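You operate a simulated robot arm through the tools that you are given. There is no shell and no other tool. Be economical: measure what you need, move in short steps, check, and stop when the job is done.

You run a simulated robot arm. Do the job below in one go: nothing can be reset, and whatever is moved stays where it is left.

## Task
Line the white carton, pack the tubs on the order card and shut it.
Fine: swing the arm with the green knob clear before you shut flap one; the other packs stay.

Only the result counts: the job must be done as asked and must still hold three seconds after the hand-in. Knocking over, shifting, dropping, spilling or breaking anything else fails it.

## Robot
A 7-joint arm with a two-finger parallel gripper, fixed in place. Base frame: the origin is at the foot of the arm, x ahead of it, y to its left, z up. Units: m, rad, N and s.
With the tool pointing down near the work surface it reaches from about 0.22 to 0.74 m from the base axis. Its first joint turns from -2.897 to 2.897 rad. Payload 1.57 kg.
The TCP is the grasp point between the finger pads, 0.03 m short of the fingertips. In the tool frame z runs along the fingers and y along their closing line. The gripper opens to 0.11 m. The fingers are 0.024 m wide and 0.012 m thick; the gripper's body (0.048 by 0.112 m) begins 0.078 m behind the TCP.
Orientation is that of the tool frame in the base frame, as a unit quaternion [x, y, z, w]. With the fingers straight down and closing along the base's y, the tool's x points along the base's -x, its y along +y and its z along -z.

## Interface
- The arm moves only by the tool jog_arm. Its argument "increments" is a list of rows, each an object (a shift or turn left out is 0, a gripper value left out holds the last) with "delta_pos": the shift along the base's x, y, z in m, a list of three; "delta_rot": the turn, a rotation vector about the base's x, y, z in rad, a list of three; "grip": the opening in per cent of the stroke, from 0 (shut) to 100 (fully open). In form: [{"delta_pos": [dx, dy, dz], "delta_rot": [wx, wy, wz], "grip": grip}, ...]. A call has 1 to 10 rows; each row shifts and turns the commanded pose from where the row before left it. A row lasts 0.2 s, in which the tool goes at most 0.05 m and 0.15 rad; a call with a longer step from one row to the next is refused whole, and so is a gripper value outside its range. Where a pose cannot be reached the arm comes as near as it can. A force on the tool above 90 N (or 10 N above the force at the start of the call, whichever is more), or a blocked arm, ends the call early, and 0.2 s more pass. Each finger travels about 0.045 m/s and halts on what it meets, pressing with about 30 N; the grip force reading is that of the motor and also rises with nothing between the fingers. The clock runs only during rows and for 0.2 s after the last one: add rows that do not move to give the fingers time. It gives the time, the measured TCP pose, the force on the tool (base axes), the opening and the grip force at its end, in the units of the frame above (readings bear some noise).
- Cameras (640 x 400 px; columns grow to the right, rows downward): "scene" is fixed at [0.2197, 0.4986, 1.444]; the picture's right is [-0.94, -0.35, 0.00], its down [-0.11, 0.29, -0.95] and it looks along [0.33, -0.89, -0.31] (base axes); focal length 325 px, centre (320, 200). "wrist" rides on the gripper at [0.07, 0.016, -0.141] in the tool frame; the picture's right is [-0.23, 0.97, 0.00], its down [-0.86, -0.20, -0.48] and it looks along [-0.47, -0.11, 0.88] (tool axes); focal length 222 px, centre (320, 200). There is no depth. A picture from a camera that has moved, and an enlarged one, comes with that camera's place and axes in the base frame and with its lens.
- capture(camera): a new picture of that camera. No time passes.
- lift_body(by): slides the trunk up (or, below 0, down) by that many m; the arm rides with it, the base frame stays. It gives what a move gives, with no picture.
- zoom(camera, box): a new picture of the part [left, top, right, bottom] of that camera's present view, enlarged. No time passes.
- hand_in(): hands the job in; it is judged then, once.

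Work in short steps. Places have to be worked out from the pictures, the camera data and where the tool is seen: move nearer, look again, correct. Check each grasp and each placing, and mend what went wrong. You have 120 turns and 84 pictures in all, those below and enlarged ones among them. Open the gripper and draw the arm clear of the work before you hand the job in, unless the task says otherwise; then end with one line.

The tools are called after ">>>" as name(argument=value, ...) on one line, values as JSON. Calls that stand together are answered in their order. jog_arm: Moves the arm, as the interface text tells. Its arguments: {"type":"object","properties":{"increments":{"type":"array","items":{"type":"object","properties":{"delta_pos":{"type":"array","items":{"type":"number"}},"delta_rot":{"type":"array","items":{"type":"number"}},"grip":{"type":"number"}}}}},"required":["increments"]} The other tools are called the same way: lift_body (by) slides the trunk up or down; capture (camera) takes a picture; zoom (camera, box) takes an enlarged picture of a part of a camera's view; hand_in () hands the job in.

At the start:

```text
t: 0.0
tool_pos: [0.3374, -0.2266, 1.332]
ee_rot: [0.001, 1.0, 0.0, 0.0]
wrist_force: [-0.3, -0.1, -0.3]
finger_gap: 0.11
grip_force: 0.1
trunk travel left (down, up): [-0.525, 0.065]
```

scene: 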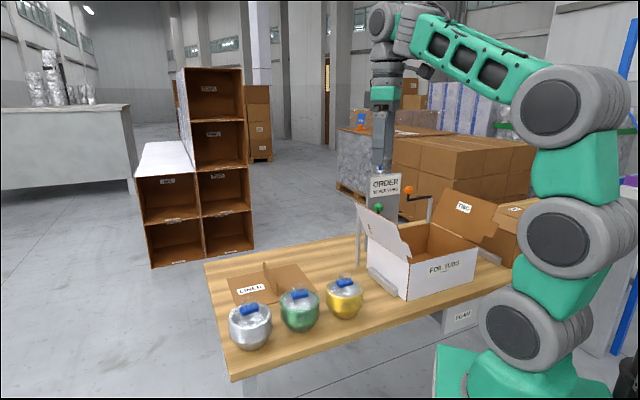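
wrist: 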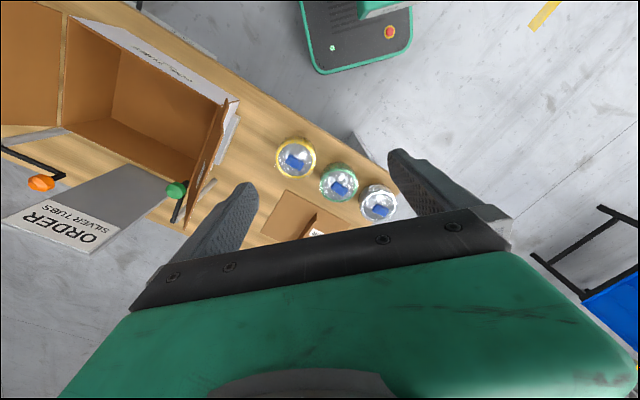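

The order card stands behind the carton and seems to read "silver tubs". I zoom in on the card, the carton and the table to read the labels.

>>> zoom(camera="scene", box=[340, 160, 540, 310])

>>> zoom(camera="scene", box=[200, 230, 400, 380])

>>> zoom(camera="wrist", box=[0, 0, 240, 260])

>>> zoom(camera="wrist", box=[160, 120, 420, 280])

```text
2.67 times, centred on (440, 235) of scene
camera zoom: at [0.2197, 0.4986, 1.444], right [-0.94, -0.35, 0.0], down [-0.11, 0.29, -0.95], along [0.33, -0.89, -0.31], focal length 867 px, centre (0, 107)
```

zoom: 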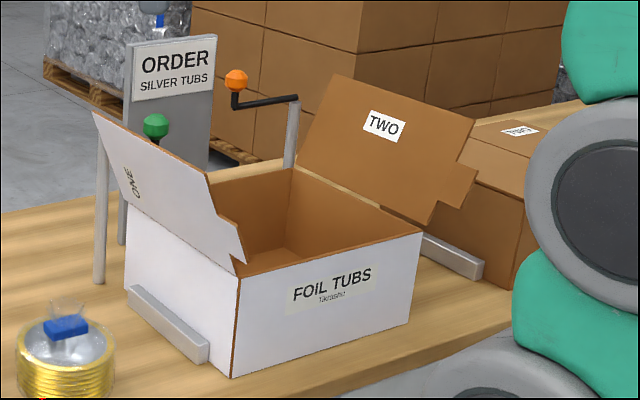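

```text
2.67 times, centred on (300, 305) of scene
camera zoom: at [0.2197, 0.4986, 1.444], right [-0.94, -0.35, 0.0], down [-0.11, 0.29, -0.95], along [0.33, -0.89, -0.31], focal length 867 px, centre (373, -80)
```

zoom: 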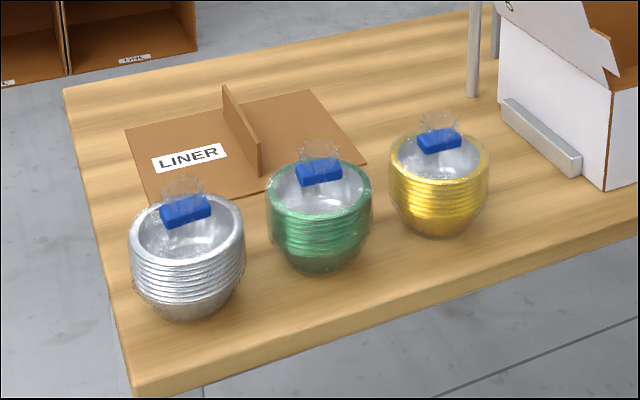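

```text
1.54 times, centred on (120, 130) of wrist
camera zoom: at [0.2681, -0.2111, 1.4737], right [0.23, 0.97, 0.0], down [0.86, -0.2, 0.48], along [0.47, -0.11, -0.88], focal length 342 px, centre (628, 308)
```

zoom: 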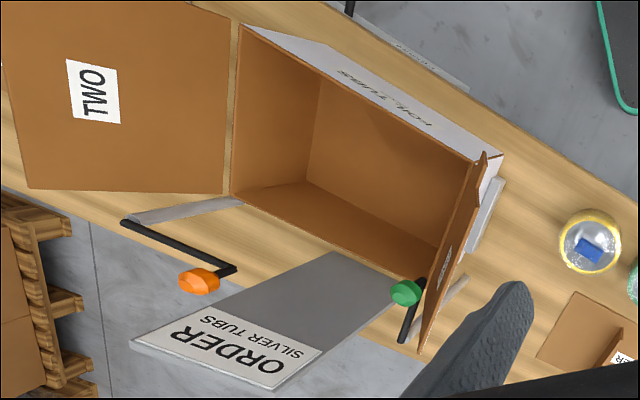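

```text
2.46 times, centred on (290, 200) of wrist
camera zoom: at [0.2681, -0.2111, 1.4737], right [0.23, 0.97, 0.0], down [0.86, -0.2, 0.48], along [0.47, -0.11, -0.88], focal length 547 px, centre (394, 200)
```

zoom: 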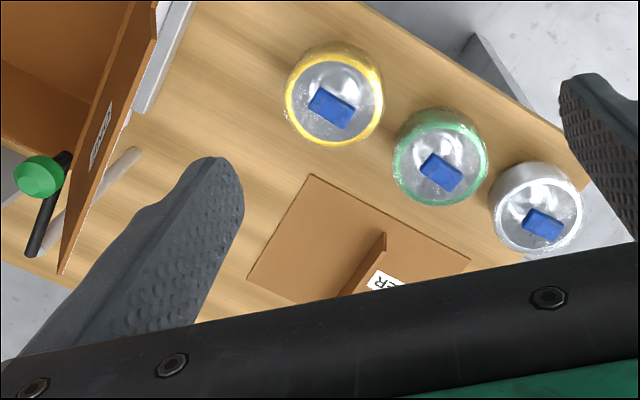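

The card orders silver tubs, so only the silver pack goes in, carried by its blue clip. Next I read the small print on the carton and study the flaps and the knob arms.

>>> zoom(camera="scene", box=[420, 250, 490, 294])

>>> zoom(camera="scene", box=[345, 165, 445, 228])

>>> zoom(camera="wrist", box=[110, 60, 270, 240])

```text
9.09 times, centred on (455, 272) of scene
camera zoom: at [0.2197, 0.4986, 1.444], right [-0.94, -0.35, 0.0], down [-0.11, 0.29, -0.95], along [0.33, -0.89, -0.31], focal length 2956 px, centre (-907, -454)
```

zoom: 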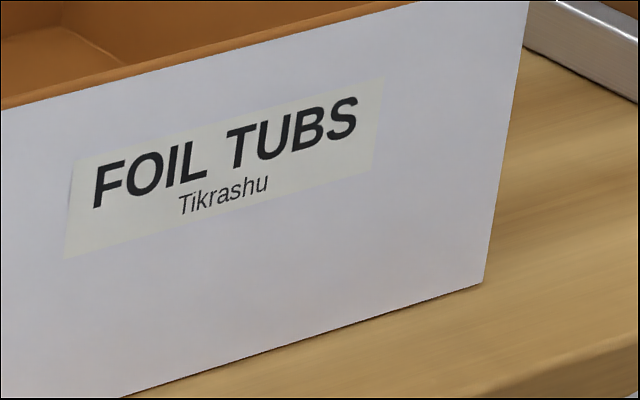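

```text
6.35 times, centred on (395, 196) of scene
camera zoom: at [0.2197, 0.4986, 1.444], right [-0.94, -0.35, 0.0], down [-0.11, 0.29, -0.95], along [0.33, -0.89, -0.31], focal length 2064 px, centre (-156, 222)
```

zoom: 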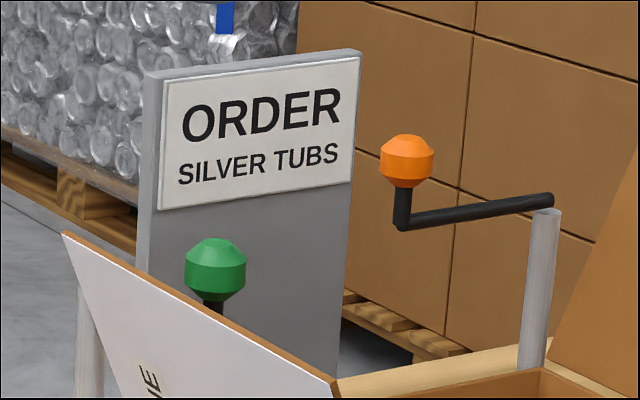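

```text
2.22 times, centred on (190, 150) of wrist
camera zoom: at [0.2681, -0.2111, 1.4737], right [0.23, 0.97, 0.0], down [0.86, -0.2, 0.48], along [0.47, -0.11, -0.88], focal length 494 px, centre (609, 311)
```

zoom: 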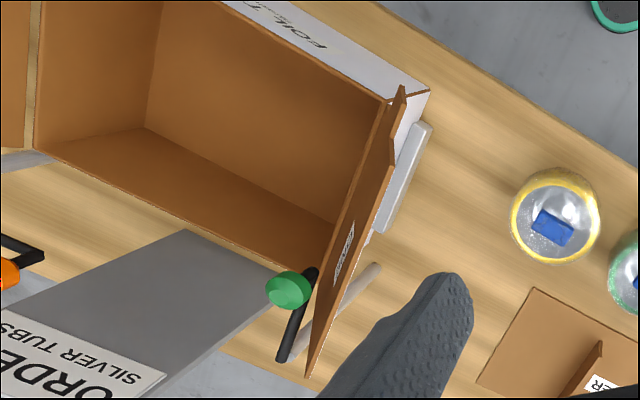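

Silver tubs are ordered and that pack is at about (0.647,-0.116), clip near z 0.905. The carton's axes run at 45° to the base, its flap-one corner is near (0.267,-0.451), and the green knob is near (0.392,-0.531,1.08) on a post at (0.474,-0.612). I turn the tool by -135° in the air so the fingers will close along the knob's arm.

>>> jog_arm(increments=[{"delta_rot": [0, 0, -0.147]}, {"delta_rot": [0, 0, -0.147]}, {"delta_rot": [0, 0, -0.147]}, {"delta_rot": [0, 0, -0.147]}, {"delta_rot": [0, 0, -0.147]}, {"delta_rot": [0, 0, -0.147]}, {"delta_rot": [0, 0, -0.147]}, {"delta_rot": [0, 0, -0.147]}, {"delta_rot": [0, 0, -0.147]}, {"delta_rot": [0, 0, -0.147]}])

>>> jog_arm(increments=[{"delta_rot": [0, 0, -0.147]}, {"delta_rot": [0, 0, -0.147]}, {"delta_rot": [0, 0, -0.147]}, {"delta_rot": [0, 0, -0.147]}, {"delta_rot": [0, 0, -0.147]}, {"delta_rot": [0, 0, -0.147], "delta_pos": [0.02, -0.03, 0]}, {"delta_pos": [0.01, -0.04, -0.01]}, {"delta_pos": [0.01, -0.04, -0.01]}, {"delta_pos": [0, -0.04, -0.01]}])

>>> capture(camera="wrist")

>>> capture(camera="scene")

```text
t: 2.2
tool_pos: [0.3371, -0.2276, 1.3324]
ee_rot: [0.671, 0.741, 0.0, 0.0]
wrist_force: [0.2, 0.4, -0.2]
finger_gap: 0.1098
grip_force: 0.0
trunk travel left (down, up): [-0.525, 0.065]
```

```text
t: 4.2
tool_pos: [0.3775, -0.3794, 1.301]
ee_rot: [0.923, 0.384, 0.0, 0.0]
wrist_force: [-0.6, -1.2, -0.8]
finger_gap: 0.11
grip_force: 0.0
trunk travel left (down, up): [-0.525, 0.065]
```

```text
74 pictures are left
camera wrist: at [0.4378, -0.3407, 1.4438], right [0.53, -0.85, 0.0], down [-0.74, -0.47, 0.48], along [-0.41, -0.25, -0.88], focal length 222 px, centre (320, 200)
```

wrist: 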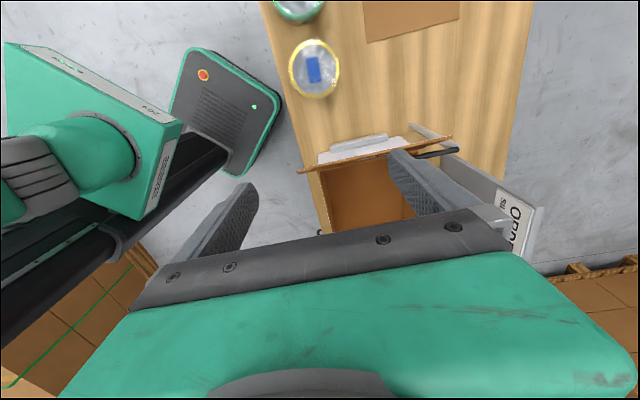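

```text
73 pictures are left
```

scene: 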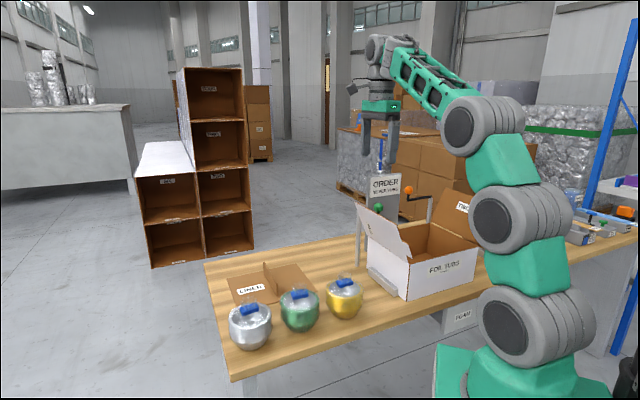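

The yaw is now -135° and the arm moves freely. I move over the knob with the gripper open and look again.

>>> jog_arm(increments=[{"delta_pos": [0.004, -0.04, -0.01]}, {"delta_pos": [0.004, -0.04, -0.02]}, {"delta_pos": [0.004, -0.04, -0.02]}, {"delta_pos": [0.003, -0.031, -0.03]}])

>>> capture(camera="wrist")

>>> zoom(camera="scene", box=[330, 100, 490, 310])

```text
t: 5.2
tool_pos: [0.3816, -0.504, 1.2189]
ee_rot: [0.923, 0.385, 0.001, 0.001]
wrist_force: [-0.7, 0.4, 0.4]
finger_gap: 0.1099
grip_force: 0.0
out of reach, approached as far as the arm can: row 3, 4
trunk travel left (down, up): [-0.525, 0.065]
```

```text
72 pictures are left
camera wrist: at [0.4404, -0.4643, 1.3605], right [0.53, -0.85, 0.0], down [-0.74, -0.47, 0.48], along [-0.4, -0.26, -0.88], focal length 222 px, centre (320, 200)
```

wrist: 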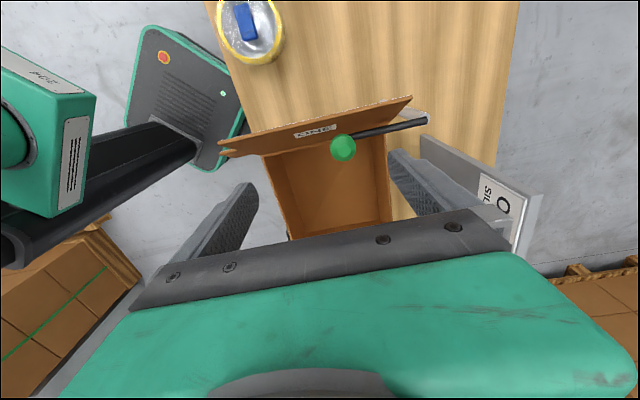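

```text
1.90 times, centred on (410, 205) of scene
camera zoom: at [0.2197, 0.4986, 1.444], right [-0.94, -0.35, 0.0], down [-0.11, 0.29, -0.95], along [0.33, -0.89, -0.31], focal length 619 px, centre (149, 190)
```

zoom: 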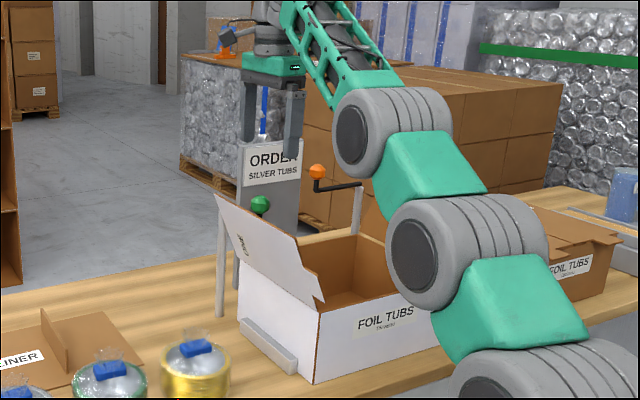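

The knob is confirmed at (0.392,-0.531,1.082). Reach runs short this high above the shoulder, so I raise the trunk fully and go lower.

>>> lift_body(by=0.065)

>>> jog_arm(increments=[{"delta_pos": [0, 0, -0.04]}, {"delta_pos": [0, 0, -0.04]}, {"delta_pos": [0, 0, -0.04]}, {"delta_pos": [0.01, -0.02, -0.02]}, {"delta_pos": [0, 0, 0]}])

>>> capture(camera="wrist")

```text
t: 6.2
tool_pos: [0.3798, -0.5022, 1.2828]
ee_rot: [0.923, 0.385, 0.0, 0.0]
wrist_force: [0.3, 0.1, 0.7]
finger_gap: 0.11
grip_force: 0.1
trunk travel left (down, up): [-0.59, 0.0]
```

```text
t: 7.4
tool_pos: [0.3911, -0.5242, 1.1413]
ee_rot: [0.923, 0.385, -0.001, 0.0]
wrist_force: [0.2, -1.1, 0.2]
finger_gap: 0.1099
grip_force: 0.0
trunk travel left (down, up): [-0.59, 0.0]
```

```text
70 pictures are left
camera wrist: at [0.4519, -0.4853, 1.2845], right [0.53, -0.85, 0.0], down [-0.74, -0.47, 0.48], along [-0.41, -0.26, -0.88], focal length 222 px, centre (320, 200)
```

wrist: 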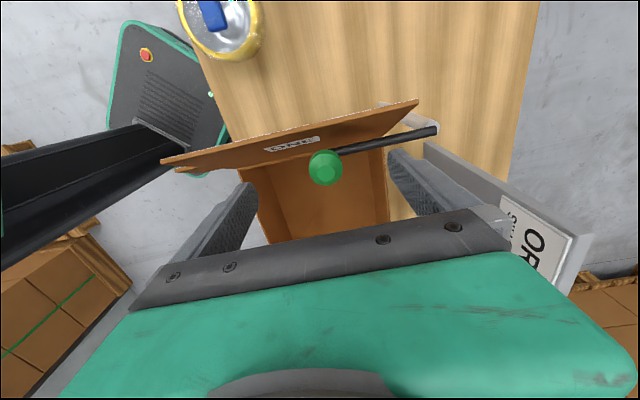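

Reach is fine here. I go down around the knob to z≈1.094 and close on it.

>>> jog_arm(increments=[{"delta_pos": [0, -0.006, -0.022]}, {"delta_pos": [0, 0, -0.025]}, {"grip": 20}, {"grip": 0}, {"grip": 0}, {"grip": 0}, {"grip": 0}, {"grip": 0}])

>>> capture(camera="wrist")

```text
t: 9.2
tool_pos: [0.393, -0.5304, 1.096]
ee_rot: [0.923, 0.385, 0.0, 0.0]
wrist_force: [4.8, -4.9, 0.1]
finger_gap: 0.0316
grip_force: 25.7
trunk travel left (down, up): [-0.59, 0.0]
```

```text
69 pictures are left
camera wrist: at [0.4524, -0.4911, 1.2382], right [0.53, -0.85, 0.0], down [-0.74, -0.47, 0.48], along [-0.4, -0.26, -0.88], focal length 222 px, centre (320, 200)
```

wrist: 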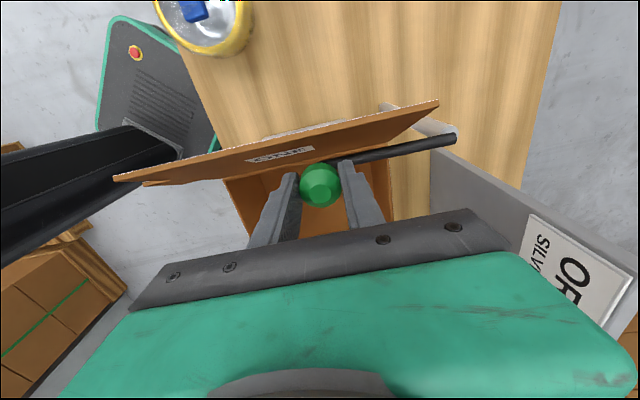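

The knob is held with a 31.6 mm gap. I swing it in an arc about the post at (0.476,-0.613), away from flap one and over the carton toward the back.

>>> jog_arm(increments=[{"delta_pos": [-0.0093, -0.0107, 0], "delta_rot": [0, 0, 0.12]}, {"delta_pos": [-0.008, -0.0116, 0], "delta_rot": [0, 0, 0.12]}, {"delta_pos": [-0.0065, -0.0125, 0], "delta_rot": [0, 0, 0.12]}, {"delta_pos": [-0.005, -0.0133, 0], "delta_rot": [0, 0, 0.12]}, {"delta_pos": [-0.0034, -0.0138, 0], "delta_rot": [0, 0, 0.12]}])

>>> capture(camera="wrist")

```text
t: 10.4
tool_pos: [0.3597, -0.5909, 1.0958]
ee_rot: [0.768, 0.641, 0.0, 0.0]
wrist_force: [4.1, -2.2, 10.3]
finger_gap: 0.031
grip_force: 39.9
trunk travel left (down, up): [-0.59, 0.0]
```

```text
68 pictures are left
camera wrist: at [0.3871, -0.5245, 1.2381], right [0.92, -0.4, 0.0], down [-0.35, -0.81, 0.48], along [-0.19, -0.44, -0.88], focal length 222 px, centre (320, 200)
```

wrist: 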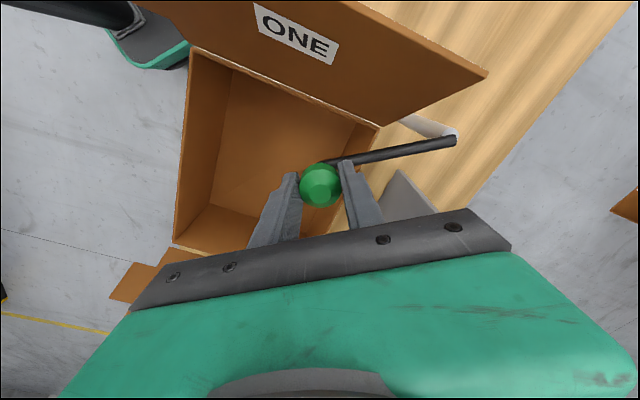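

Knob and arm are swinging along with the gripper. I continue the arc.

>>> jog_arm(increments=[{"delta_pos": [-0.0017, -0.014, 0], "delta_rot": [0, 0, 0.12]}, {"delta_pos": [0, -0.0141, 0], "delta_rot": [0, 0, 0.12]}, {"delta_pos": [0.0017, -0.0141, 0], "delta_rot": [0, 0, 0.12]}, {"delta_pos": [0.0034, -0.0138, 0], "delta_rot": [0, 0, 0.12]}, {"delta_pos": [0.005, -0.0132, 0], "delta_rot": [0, 0, 0.12]}])

>>> capture(camera="wrist")

```text
t: 11.6
tool_pos: [0.355, -0.6039, 1.0892]
ee_rot: [0.545, 0.839, 0.0, 0.001]
wrist_force: [15.7, -2.4, 21.1]
finger_gap: 0.0311
grip_force: 39.9
out of reach, approached as far as the arm can: row 2, 3, 4, 5
trunk travel left (down, up): [-0.59, 0.0]
```

```text
67 pictures are left
camera wrist: at [0.3416, -0.5332, 1.2319], right [0.98, 0.19, 0.0], down [0.17, -0.86, 0.48], along [0.09, -0.47, -0.88], focal length 222 px, centre (320, 200)
```

wrist: 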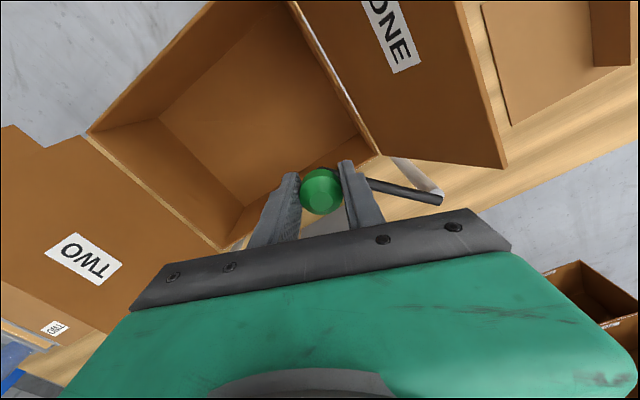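

The arm has turned about 40°, but with the tool vertical the reach ends here. I release the knob, rise, shut the fingers and tilt the tool outward so the fingertips can push the knob on.

>>> jog_arm(increments=[{"grip": 60}, {"grip": 60}, {"grip": 60}, {"delta_pos": [0, 0, 0.04]}, {"delta_pos": [-0.01, 0.025, 0.03], "grip": 0}, {"delta_pos": [-0.01, 0.03, 0.01], "grip": 0}])

>>> jog_arm(increments=[{"delta_rot": [-0.119, -0.053, 0]}, {"delta_rot": [-0.119, -0.053, 0]}, {"delta_rot": [-0.119, -0.053, 0]}, {"delta_rot": [-0.119, -0.053, 0]}, {"delta_rot": [-0.119, -0.053, 0]}, {"delta_rot": [-0.119, -0.053, 0]}])

>>> capture(camera="wrist")

>>> zoom(camera="scene", box=[330, 100, 490, 310])

```text
t: 13.0
tool_pos: [0.3276, -0.5397, 1.1568]
ee_rot: [0.544, 0.839, 0.001, -0.001]
wrist_force: [0.2, 0.7, 0.2]
finger_gap: 0.0139
grip_force: 0.3
out of reach, approached as far as the arm can: row 4
trunk travel left (down, up): [-0.59, 0.0]
```

```text
t: 14.4
tool_pos: [0.3286, -0.5424, 1.1567]
ee_rot: [0.503, 0.775, -0.208, 0.321]
wrist_force: [-0.1, 0.3, -0.5]
finger_gap: 0.0
grip_force: 21.4
trunk travel left (down, up): [-0.59, 0.0]
```

```text
66 pictures are left
camera wrist: at [0.2822, -0.3983, 1.2081], right [0.95, 0.25, 0.16], down [-0.07, -0.33, 0.94], along [0.29, -0.91, -0.29], focal length 222 px, centre (320, 200)
```

wrist: 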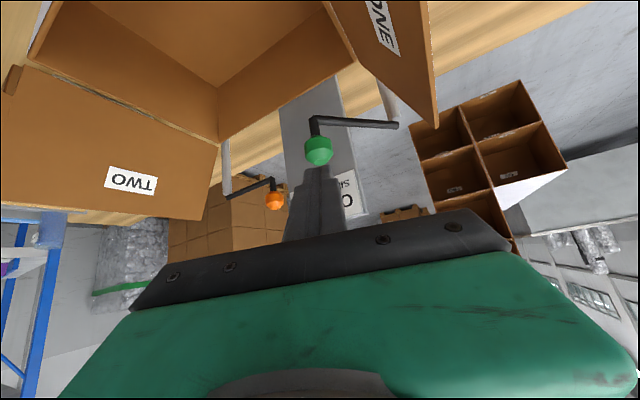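

```text
1.90 times, centred on (410, 205) of scene
camera zoom: at [0.2197, 0.4986, 1.444], right [-0.94, -0.35, 0.0], down [-0.11, 0.29, -0.95], along [0.33, -0.89, -0.31], focal length 619 px, centre (149, 190)
```

zoom: 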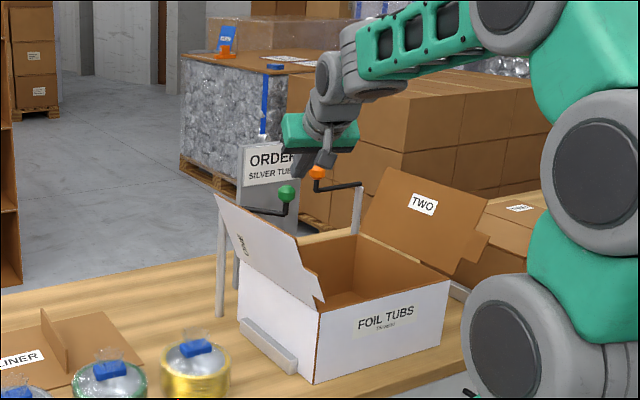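

The arm now points about 40° off its start, and the fingers are tilted outward behind the knob. I lower the tips to knob height and push it along its arc.

>>> jog_arm(increments=[{"delta_pos": [0.008, 0, -0.035]}, {"delta_pos": [0.005, 0, -0.027]}, {"delta_pos": [0.004, -0.02, 0]}, {"delta_pos": [0, -0.014, 0]}, {"delta_pos": [0, -0.014, 0]}, {"delta_pos": [0.002, -0.0155, 0]}, {"delta_pos": [0.003, -0.0155, 0]}])

>>> capture(camera="wrist")

```text
t: 16.0
tool_pos: [0.3474, -0.6195, 1.0924]
ee_rot: [0.503, 0.776, -0.207, 0.32]
wrist_force: [-0.2, 0.6, 0.1]
finger_gap: 0.0
grip_force: 21.2
trunk travel left (down, up): [-0.59, 0.0]
```

```text
64 pictures are left
camera wrist: at [0.302, -0.4775, 1.1448], right [0.96, 0.25, 0.16], down [-0.07, -0.33, 0.94], along [0.29, -0.91, -0.3], focal length 222 px, centre (320, 200)
```

wrist: 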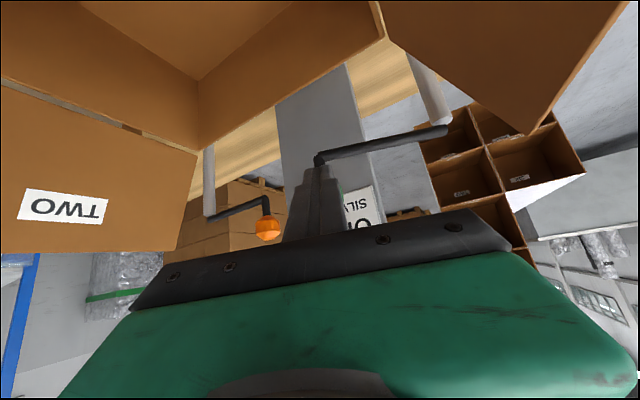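

The knob has moved on and is hidden by the fingertips, with the arm at about 205°. I keep following the arc, yawing slightly.

>>> jog_arm(increments=[{"delta_pos": [0.006, -0.014, 0]}, {"delta_pos": [0.009, -0.015, 0], "delta_rot": [0, 0, 0.05]}, {"delta_pos": [0.01, -0.012, 0], "delta_rot": [0, 0, 0.08]}, {"delta_pos": [0.01, -0.012, 0], "delta_rot": [0, 0, 0.08]}])

>>> capture(camera="wrist")

>>> zoom(camera="scene", box=[330, 100, 490, 310])

```text
t: 17.0
tool_pos: [0.3697, -0.6629, 1.0937]
ee_rot: [0.424, 0.824, -0.17, 0.334]
wrist_force: [-61.3, 67.7, 7.4]
finger_gap: 0.0001
grip_force: 20.8
trunk travel left (down, up): [-0.59, 0.0]
```

```text
63 pictures are left
camera wrist: at [0.2968, -0.5329, 1.1475], right [0.89, 0.43, 0.16], down [0.0, -0.35, 0.94], along [0.46, -0.83, -0.31], focal length 222 px, centre (320, 200)
```

wrist: 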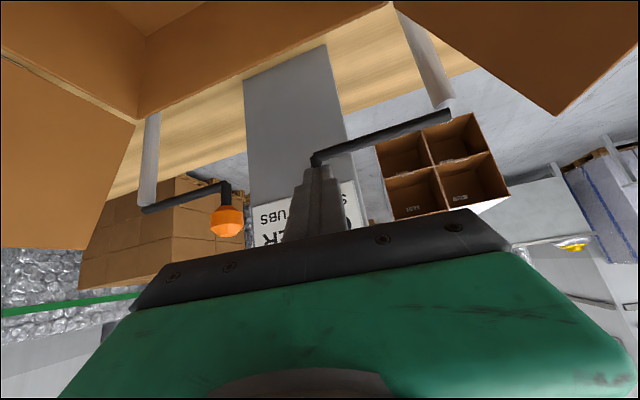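

```text
1.90 times, centred on (410, 205) of scene
camera zoom: at [0.2197, 0.4986, 1.444], right [-0.94, -0.35, 0.0], down [-0.11, 0.29, -0.95], along [0.33, -0.89, -0.31], focal length 619 px, centre (149, 190)
```

zoom: 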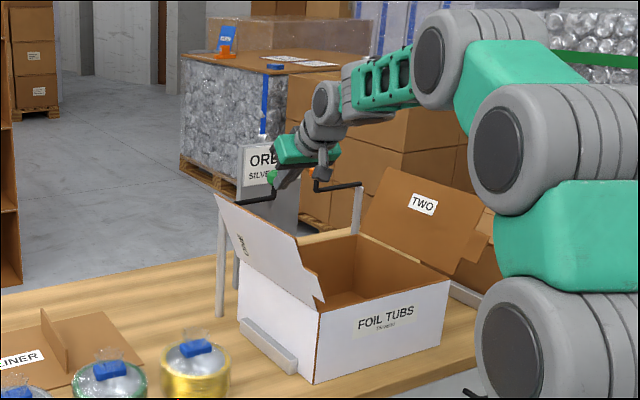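

A hard 90 N stop at an arm angle of about 230°, roughly 95° of swing; the knob is now near (0.404,-0.698), behind the carton's back wall. I back off, rise, straighten the tool and check.

>>> jog_arm(increments=[{"delta_pos": [-0.015, 0.02, 0.01]}, {"delta_pos": [-0.02, 0.03, 0.03]}, {"delta_pos": [0, 0.03, 0.03], "delta_rot": [0.12, 0.06, 0]}, {"delta_pos": [0, 0.03, 0.03], "delta_rot": [0.12, 0.06, 0]}])

>>> capture(camera="wrist")

>>> zoom(camera="scene", box=[340, 160, 540, 310])

```text
t: 18.0
tool_pos: [0.3493, -0.5636, 1.1944]
ee_rot: [0.445, 0.858, -0.097, 0.237]
wrist_force: [0.3, -0.6, 0.6]
finger_gap: 0.0
grip_force: 21.0
trunk travel left (down, up): [-0.59, 0.0]
```

```text
61 pictures are left
camera wrist: at [0.2825, -0.4502, 1.2841], right [0.9, 0.41, 0.15], down [0.11, -0.55, 0.83], along [0.42, -0.73, -0.54], focal length 222 px, centre (320, 200)
```

wrist: 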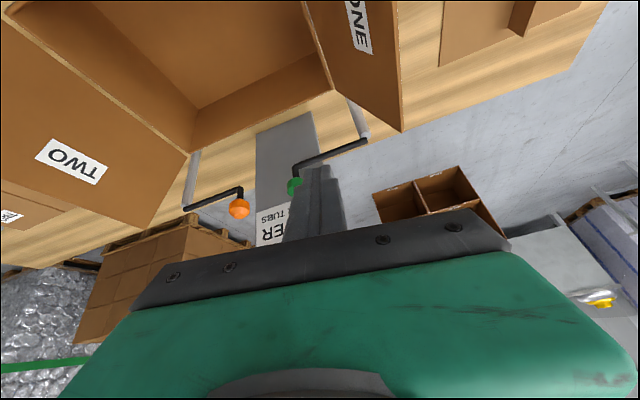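

```text
2.67 times, centred on (440, 235) of scene
camera zoom: at [0.2197, 0.4986, 1.444], right [-0.94, -0.35, 0.0], down [-0.11, 0.29, -0.95], along [0.33, -0.89, -0.31], focal length 867 px, centre (0, 107)
```

zoom: 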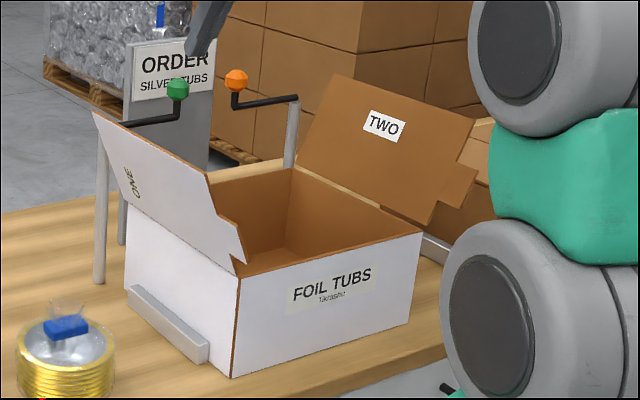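

The green arm stays clear, parallel to the carton's back wall like the orange one. Next I level the tool's closing axis to the carton's long axis, keep a 0.5 rad outward tilt, and travel toward the liner's fin.

>>> jog_arm(increments=[{"delta_pos": [0, 0.04, 0.01], "delta_rot": [0, 0, 0.1], "grip": 50}, {"delta_pos": [0.02, 0.04, 0], "delta_rot": [0, 0, 0.07]}, {"delta_pos": [0.035, 0.035, 0], "delta_rot": [-0.0315, 0.0315, 0]}, {"delta_pos": [0.035, 0.035, 0]}, {"delta_pos": [0.035, 0.03, -0.01]}, {"delta_pos": [0.035, 0.02, -0.02]}, {"delta_pos": [0.035, 0.01, -0.03]}, {"delta_pos": [0.03, 0.01, -0.035]}])

>>> capture(camera="wrist")

```text
t: 19.8
tool_pos: [0.5772, -0.3446, 1.1095]
ee_rot: [0.366, 0.895, -0.098, 0.236]
wrist_force: [0.6, 0.1, 0.5]
finger_gap: 0.0547
grip_force: 0.1
trunk travel left (down, up): [-0.59, 0.0]
```

```text
59 pictures are left
camera wrist: at [0.4948, -0.2412, 1.1993], right [0.82, 0.56, 0.11], down [0.22, -0.5, 0.84], along [0.52, -0.67, -0.53], focal length 222 px, centre (320, 200)
```

wrist: 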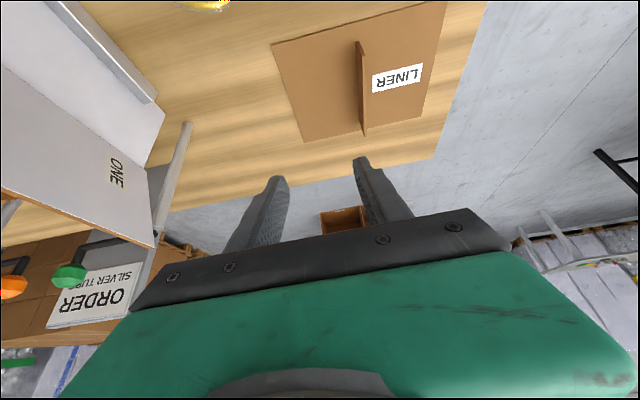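

Orientation is right. I zoom in on the liner to fix the fin's place.

>>> zoom(camera="wrist", box=[260, 0, 500, 150])

```text
2.67 times, centred on (380, 75) of wrist
camera zoom: at [0.4948, -0.2412, 1.1993], right [0.82, 0.56, 0.11], down [0.22, -0.5, 0.84], along [0.52, -0.67, -0.53], focal length 592 px, centre (160, 533)
```

zoom: 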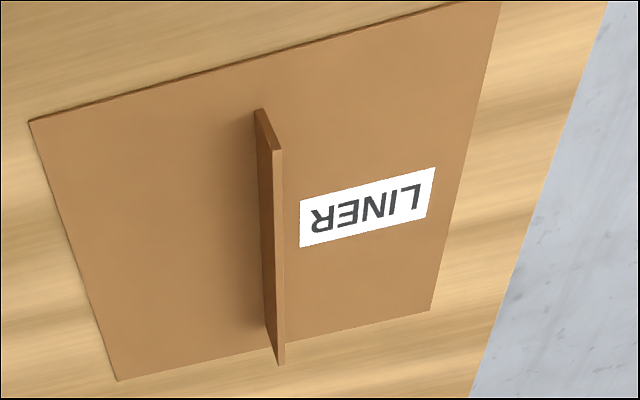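

The fin's centre is near (0.729,-0.378), with its top at z≈0.849, and it runs exactly along the carton's short axis. I go above it.

>>> jog_arm(increments=[{"delta_pos": [0.03, -0.0066, -0.038]}, {"delta_pos": [0.03, -0.0066, -0.038]}, {"delta_pos": [0.03, -0.0066, -0.038]}, {"delta_pos": [0.03, -0.0066, -0.038]}, {"delta_pos": [0.03, -0.0066, -0.038]}, {}])

>>> capture(camera="wrist")

```text
t: 21.2
tool_pos: [0.7264, -0.3769, 0.9195]
ee_rot: [0.366, 0.895, -0.097, 0.236]
wrist_force: [0.7, -0.5, -0.4]
finger_gap: 0.0548
grip_force: 0.1
trunk travel left (down, up): [-0.59, 0.0]
```

```text
57 pictures are left
camera wrist: at [0.6443, -0.2726, 1.0089], right [0.82, 0.56, 0.11], down [0.22, -0.5, 0.84], along [0.52, -0.67, -0.53], focal length 222 px, centre (320, 200)
```

wrist: 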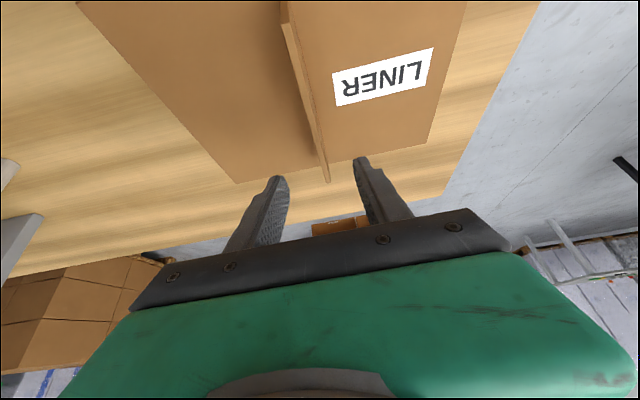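

Aligned with the fin. I go down to z≈0.842 and close.

>>> jog_arm(increments=[{"delta_pos": [0.001, -0.001, -0.04]}, {"delta_pos": [0.001, 0, -0.037]}, {"grip": 20}, {"grip": 0}, {"grip": 0}, {"grip": 0}])

>>> capture(camera="wrist")

```text
t: 22.6
tool_pos: [0.7292, -0.3762, 0.8427]
ee_rot: [0.367, 0.895, -0.097, 0.236]
wrist_force: [-0.5, 0.1, -0.8]
finger_gap: 0.0053
grip_force: 22.0
trunk travel left (down, up): [-0.59, 0.0]
```

```text
56 pictures are left
camera wrist: at [0.6472, -0.2733, 0.9316], right [0.82, 0.56, 0.11], down [0.22, -0.5, 0.84], along [0.52, -0.67, -0.53], focal length 222 px, centre (320, 200)
```

wrist: 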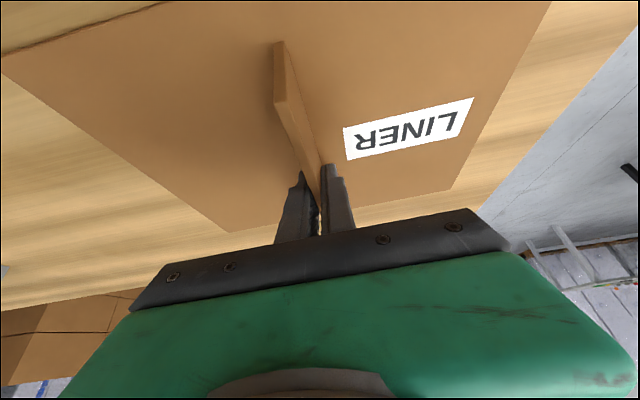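

The fin is held with a 5.3 mm gap and the TCP is within about 2 mm of the liner's centre. I lift it and check.

>>> jog_arm(increments=[{"delta_pos": [0, 0, 0.02]}, {"delta_pos": [0, 0, 0.03]}, {"delta_pos": [-0.01, 0.003, 0.04]}, {"delta_pos": [-0.02, 0.004, 0.04]}, {"delta_pos": [-0.025, 0.003, 0.04]}, {"delta_pos": [-0.025, 0.0, 0.04]}])

>>> capture(camera="scene")

```text
t: 24.0
tool_pos: [0.6442, -0.3636, 1.0519]
ee_rot: [0.365, 0.895, -0.097, 0.237]
wrist_force: [-0.1, 0.4, -0.7]
finger_gap: 0.0052
grip_force: 25.3
trunk travel left (down, up): [-0.59, 0.0]
```

```text
55 pictures are left
```

scene: 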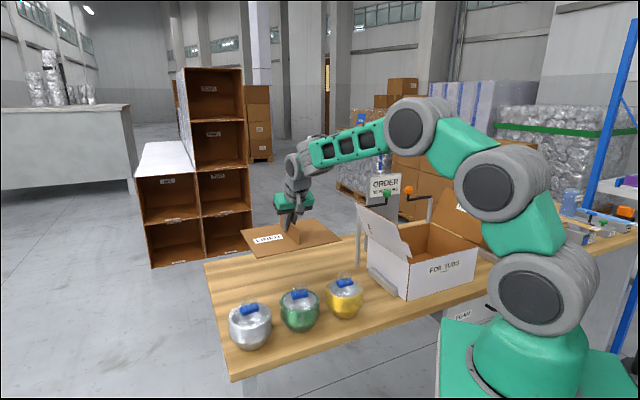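

The liner hangs level in the grip. I carry it high over flap one to above the carton.

>>> jog_arm(increments=[{"delta_pos": [-0.03, 0.0, 0.038]}, {"delta_pos": [-0.03, 0.0, 0.038]}, {"delta_pos": [-0.03, 0.0, 0.038]}, {"delta_pos": [-0.04, -0.02, 0.005]}, {"delta_pos": [-0.04, -0.02, 0]}, {"delta_pos": [-0.04, -0.028, 0]}, {"delta_pos": [-0.035, -0.035, 0]}, {"delta_pos": [-0.035, -0.035, 0]}, {"delta_pos": [-0.03, -0.038, 0]}])

>>> capture(camera="wrist")

>>> capture(camera="scene")

```text
t: 26.0
tool_pos: [0.3361, -0.5425, 1.171]
ee_rot: [0.366, 0.895, -0.097, 0.237]
wrist_force: [-0.5, -0.2, -0.4]
finger_gap: 0.0054
grip_force: 26.0
trunk travel left (down, up): [-0.59, 0.0]
```

```text
54 pictures are left
camera wrist: at [0.2541, -0.4395, 1.2599], right [0.82, 0.56, 0.11], down [0.22, -0.5, 0.84], along [0.52, -0.67, -0.53], focal length 222 px, centre (320, 200)
```

wrist: 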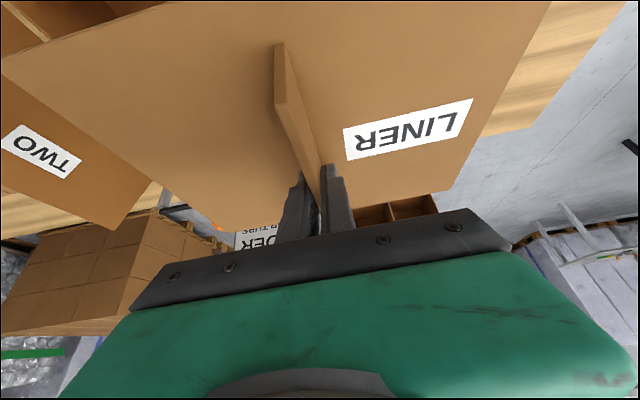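

```text
53 pictures are left
```

scene: 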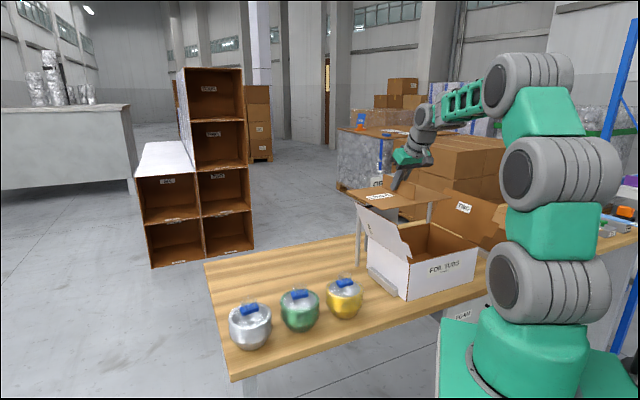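

I need the carton's corners more precisely before lowering, so I zoom the fixed camera on its rim.

>>> zoom(camera="scene", box=[360, 215, 488, 305])

```text
4.44 times, centred on (424, 260) of scene
camera zoom: at [0.2197, 0.4986, 1.444], right [-0.94, -0.35, 0.0], down [-0.11, 0.29, -0.95], along [0.33, -0.89, -0.31], focal length 1445 px, centre (-142, -67)
```

zoom: 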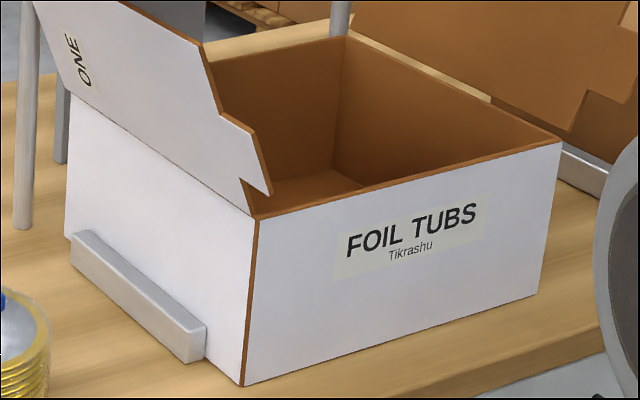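

From the corners, the carton's centre is about (0.248,-0.632), with outer size 0.30 x 0.235 and rim z 0.94. I move the liner over it and lower it to just above the rim for a check.

>>> jog_arm(increments=[{"delta_pos": [-0.03, -0.03, 0]}, {"delta_pos": [-0.03, -0.03, 0]}, {"delta_pos": [-0.029, -0.0285, 0]}, {"delta_pos": [0, 0, -0.04]}, {"delta_pos": [0, 0, -0.04]}, {"delta_pos": [0, 0, -0.04]}, {"delta_pos": [0, 0, -0.04]}, {}])

>>> capture(camera="wrist")

>>> zoom(camera="scene", box=[345, 180, 505, 310])

```text
t: 27.8
tool_pos: [0.2452, -0.6323, 1.0094]
ee_rot: [0.365, 0.895, -0.097, 0.236]
wrist_force: [0.3, 0.7, -0.3]
finger_gap: 0.0053
grip_force: 25.5
trunk travel left (down, up): [-0.59, 0.0]
```

```text
51 pictures are left
camera wrist: at [0.1644, -0.5281, 1.0999], right [0.82, 0.56, 0.11], down [0.22, -0.5, 0.84], along [0.52, -0.67, -0.53], focal length 222 px, centre (320, 200)
```

wrist: 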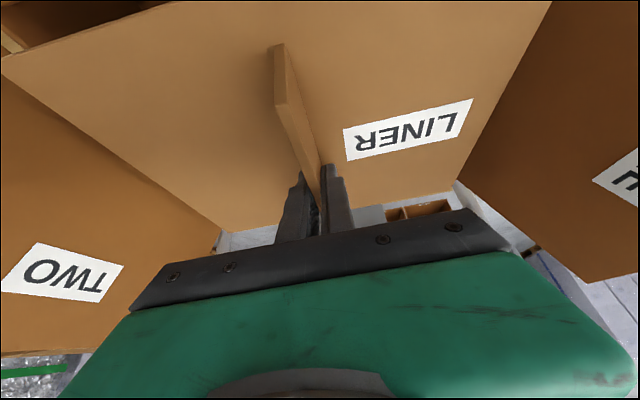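

```text
3.08 times, centred on (425, 245) of scene
camera zoom: at [0.2197, 0.4986, 1.444], right [-0.94, -0.35, 0.0], down [-0.11, 0.29, -0.95], along [0.33, -0.89, -0.31], focal length 1000 px, centre (-3, 62)
```

zoom: 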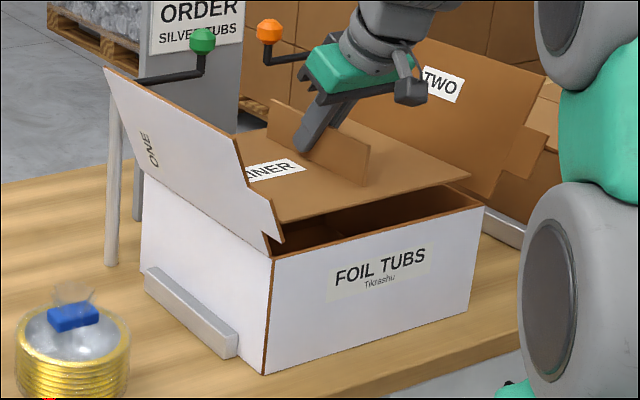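

The liner's front corner lies about 13 mm inside the carton's outer corner both ways, as wanted. I lower it into the carton.

>>> jog_arm(increments=[{"delta_pos": [0.001, 0.0, -0.03]}, {"delta_pos": [0, 0, -0.03]}, {"delta_pos": [0, 0, -0.03]}, {"delta_pos": [0, 0, -0.03]}, {}])

>>> capture(camera="wrist")

>>> zoom(camera="scene", box=[345, 180, 505, 310])

```text
t: 29.0
tool_pos: [0.2474, -0.633, 0.8895]
ee_rot: [0.367, 0.894, -0.099, 0.237]
wrist_force: [-0.1, -0.2, 0.1]
finger_gap: 0.0052
grip_force: 25.6
trunk travel left (down, up): [-0.59, 0.0]
```

```text
49 pictures are left
camera wrist: at [0.1652, -0.5293, 0.979], right [0.82, 0.56, 0.11], down [0.22, -0.5, 0.84], along [0.52, -0.67, -0.53], focal length 222 px, centre (320, 200)
```

wrist: 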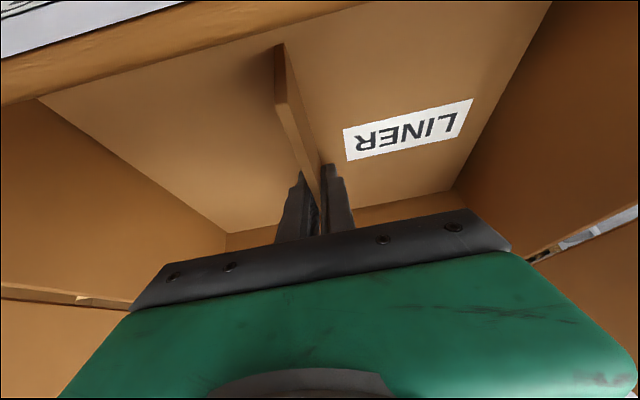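

```text
3.08 times, centred on (425, 245) of scene
camera zoom: at [0.2197, 0.4986, 1.444], right [-0.94, -0.35, 0.0], down [-0.11, 0.29, -0.95], along [0.33, -0.89, -0.31], focal length 1000 px, centre (-3, 62)
```

zoom: 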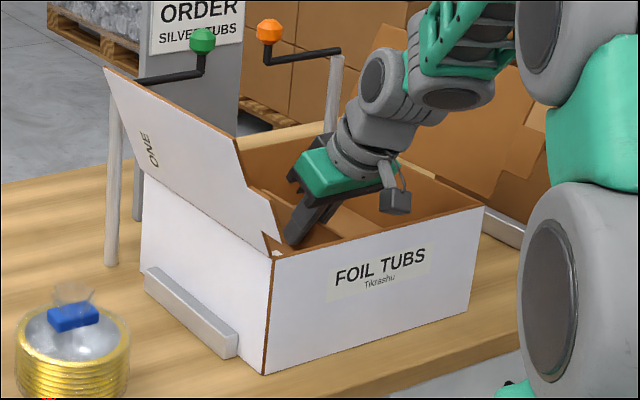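

The liner is well inside and clear of all walls. The wrist camera would come near the front rim if I lower further with this tilt, so I right the tool by 0.2 rad, which dips the liner's back edge to the floor, and look before releasing.

>>> jog_arm(increments=[{"delta_pos": [0.0025, -0.0025, 0], "delta_rot": [0.0707, 0.0707, 0]}, {"delta_pos": [0.0025, -0.0025, 0], "delta_rot": [0.0707, 0.0707, 0]}, {"delta_pos": [0, 0, -0.008]}, {"delta_pos": [0, 0, -0.009]}, {}])

>>> capture(camera="wrist")

```text
t: 30.2
tool_pos: [0.2527, -0.6376, 0.8715]
ee_rot: [0.374, 0.914, -0.06, 0.146]
wrist_force: [-0.8, 0.7, -0.5]
finger_gap: 0.0051
grip_force: 25.0
trunk travel left (down, up): [-0.59, 0.0]
```

```text
47 pictures are left
camera wrist: at [0.185, -0.5488, 0.986], right [0.84, 0.54, 0.07], down [0.33, -0.61, 0.72], along [0.43, -0.58, -0.69], focal length 222 px, centre (320, 200)
```

wrist: 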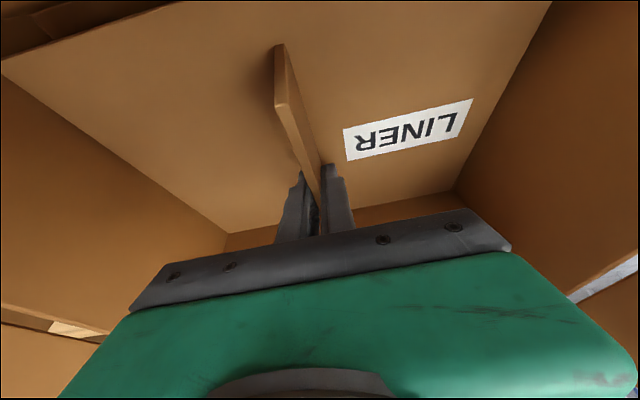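

Back edge is just above the floor with clearance all round. I lower a touch more and open.

>>> jog_arm(increments=[{"delta_pos": [0, 0, -0.004]}, {"delta_rot": [-0.035, -0.035, 0], "delta_pos": [-0.001, 0.001, -0.003]}, {"grip": 25}, {"grip": 40}, {"grip": 40}, {}])

>>> capture(camera="wrist")

```text
t: 31.6
tool_pos: [0.2507, -0.6369, 0.8663]
ee_rot: [0.372, 0.91, -0.069, 0.169]
wrist_force: [0.6, -1.1, -0.1]
finger_gap: 0.044
grip_force: 0.1
trunk travel left (down, up): [-0.59, 0.0]
```

```text
46 pictures are left
camera wrist: at [0.1801, -0.5437, 0.9742], right [0.83, 0.55, 0.08], down [0.31, -0.58, 0.75], along [0.46, -0.6, -0.65], focal length 222 px, centre (320, 200)
```

wrist: 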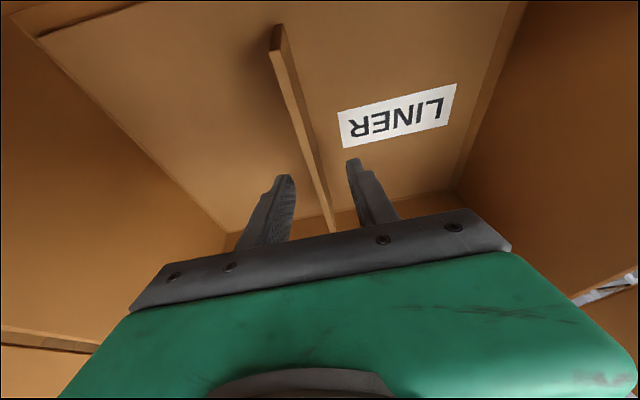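

The liner lies flat on the carton floor, fin upright. I rise clear of the flaps and right the tool.

>>> jog_arm(increments=[{"delta_pos": [0, 0, 0.04]}, {"delta_pos": [0, 0, 0.048]}, {"delta_pos": [0, 0, 0.048]}, {"delta_pos": [0, 0, 0.048]}, {"delta_pos": [0, 0.01, 0.048]}, {"delta_pos": [0, 0.02, 0.045]}, {"delta_pos": [0.02, 0.04, 0.01], "delta_rot": [0.0865, 0.0865, 0]}, {"delta_pos": [0.03, 0.04, 0], "delta_rot": [0.0865, 0.0865, 0]}, {"delta_pos": [0.03, 0.04, 0], "delta_rot": [0.0865, 0.0865, 0]}])

>>> jog_arm(increments=[{"delta_pos": [0.03, 0.035, 0], "delta_rot": [0, 0, 0.143]}, {"delta_pos": [0.03, 0.035, 0], "delta_rot": [0, 0, 0.143]}, {"delta_pos": [0.03, 0.035, 0], "delta_rot": [0, 0, 0.143]}, {"delta_pos": [0.03, 0.035, 0], "delta_rot": [0, 0, 0.143]}, {"delta_pos": [0.03, 0.035, 0], "delta_rot": [0, 0, 0.143]}, {"delta_pos": [0.03, 0.035, 0], "delta_rot": [0, 0, 0.143]}, {"delta_pos": [0.025, 0.035, -0.01], "delta_rot": [0, 0, 0.143]}, {"delta_pos": [0.02, 0.035, -0.02], "delta_rot": [0, 0, 0.143]}, {"delta_pos": [0.01, 0.03, -0.03], "delta_rot": [0, 0, 0.143]}, {"delta_pos": [0.01, 0.03, -0.03], "delta_rot": [0, 0, 0.143]}])

>>> capture(camera="wrist")

>>> zoom(camera="scene", box=[345, 180, 505, 310])

```text
t: 33.6
tool_pos: [0.3352, -0.4823, 1.1554]
ee_rot: [0.379, 0.925, 0.003, -0.002]
wrist_force: [0.5, 0.8, -0.2]
finger_gap: 0.0439
grip_force: 0.1
trunk travel left (down, up): [-0.59, 0.0]
```

```text
t: 35.8
tool_pos: [0.5785, -0.1452, 1.0639]
ee_rot: [-0.321, 0.947, 0.002, -0.001]
wrist_force: [-0.2, -0.7, -0.3]
finger_gap: 0.0444
grip_force: 0.0
trunk travel left (down, up): [-0.59, 0.0]
```

```text
45 pictures are left
camera wrist: at [0.5138, -0.1739, 1.2063], right [-0.41, 0.91, 0.0], down [0.8, 0.36, 0.48], along [0.43, 0.2, -0.88], focal length 222 px, centre (320, 200)
```

wrist: 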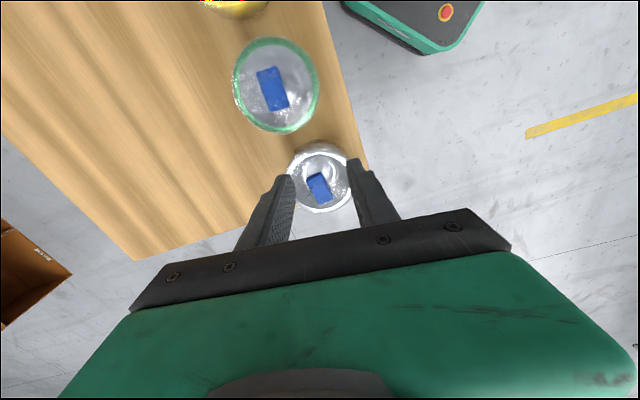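

```text
3.08 times, centred on (425, 245) of scene
camera zoom: at [0.2197, 0.4986, 1.444], right [-0.94, -0.35, 0.0], down [-0.11, 0.29, -0.95], along [0.33, -0.89, -0.31], focal length 1000 px, centre (-3, 62)
```

zoom: 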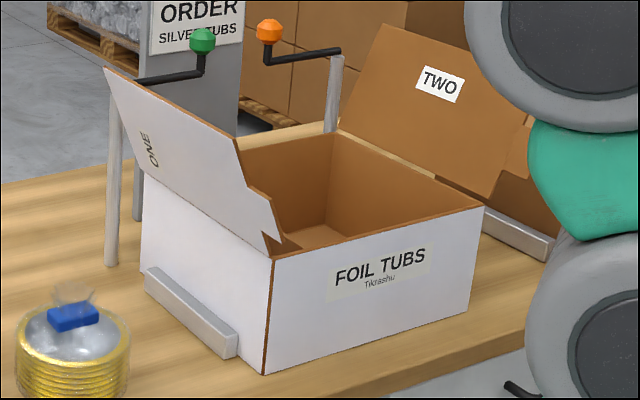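

The liner looks fine in the carton. I zoom on the silver pack's clip to get its angle.

>>> zoom(camera="wrist", box=[280, 135, 360, 215])

```text
5.00 times, centred on (320, 175) of wrist
camera zoom: at [0.5138, -0.1739, 1.2063], right [-0.41, 0.91, 0.0], down [0.8, 0.36, 0.48], along [0.43, 0.2, -0.88], focal length 1111 px, centre (320, 325)
```

zoom: 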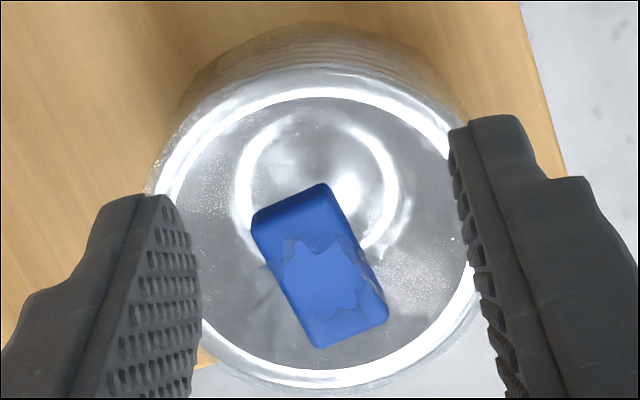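

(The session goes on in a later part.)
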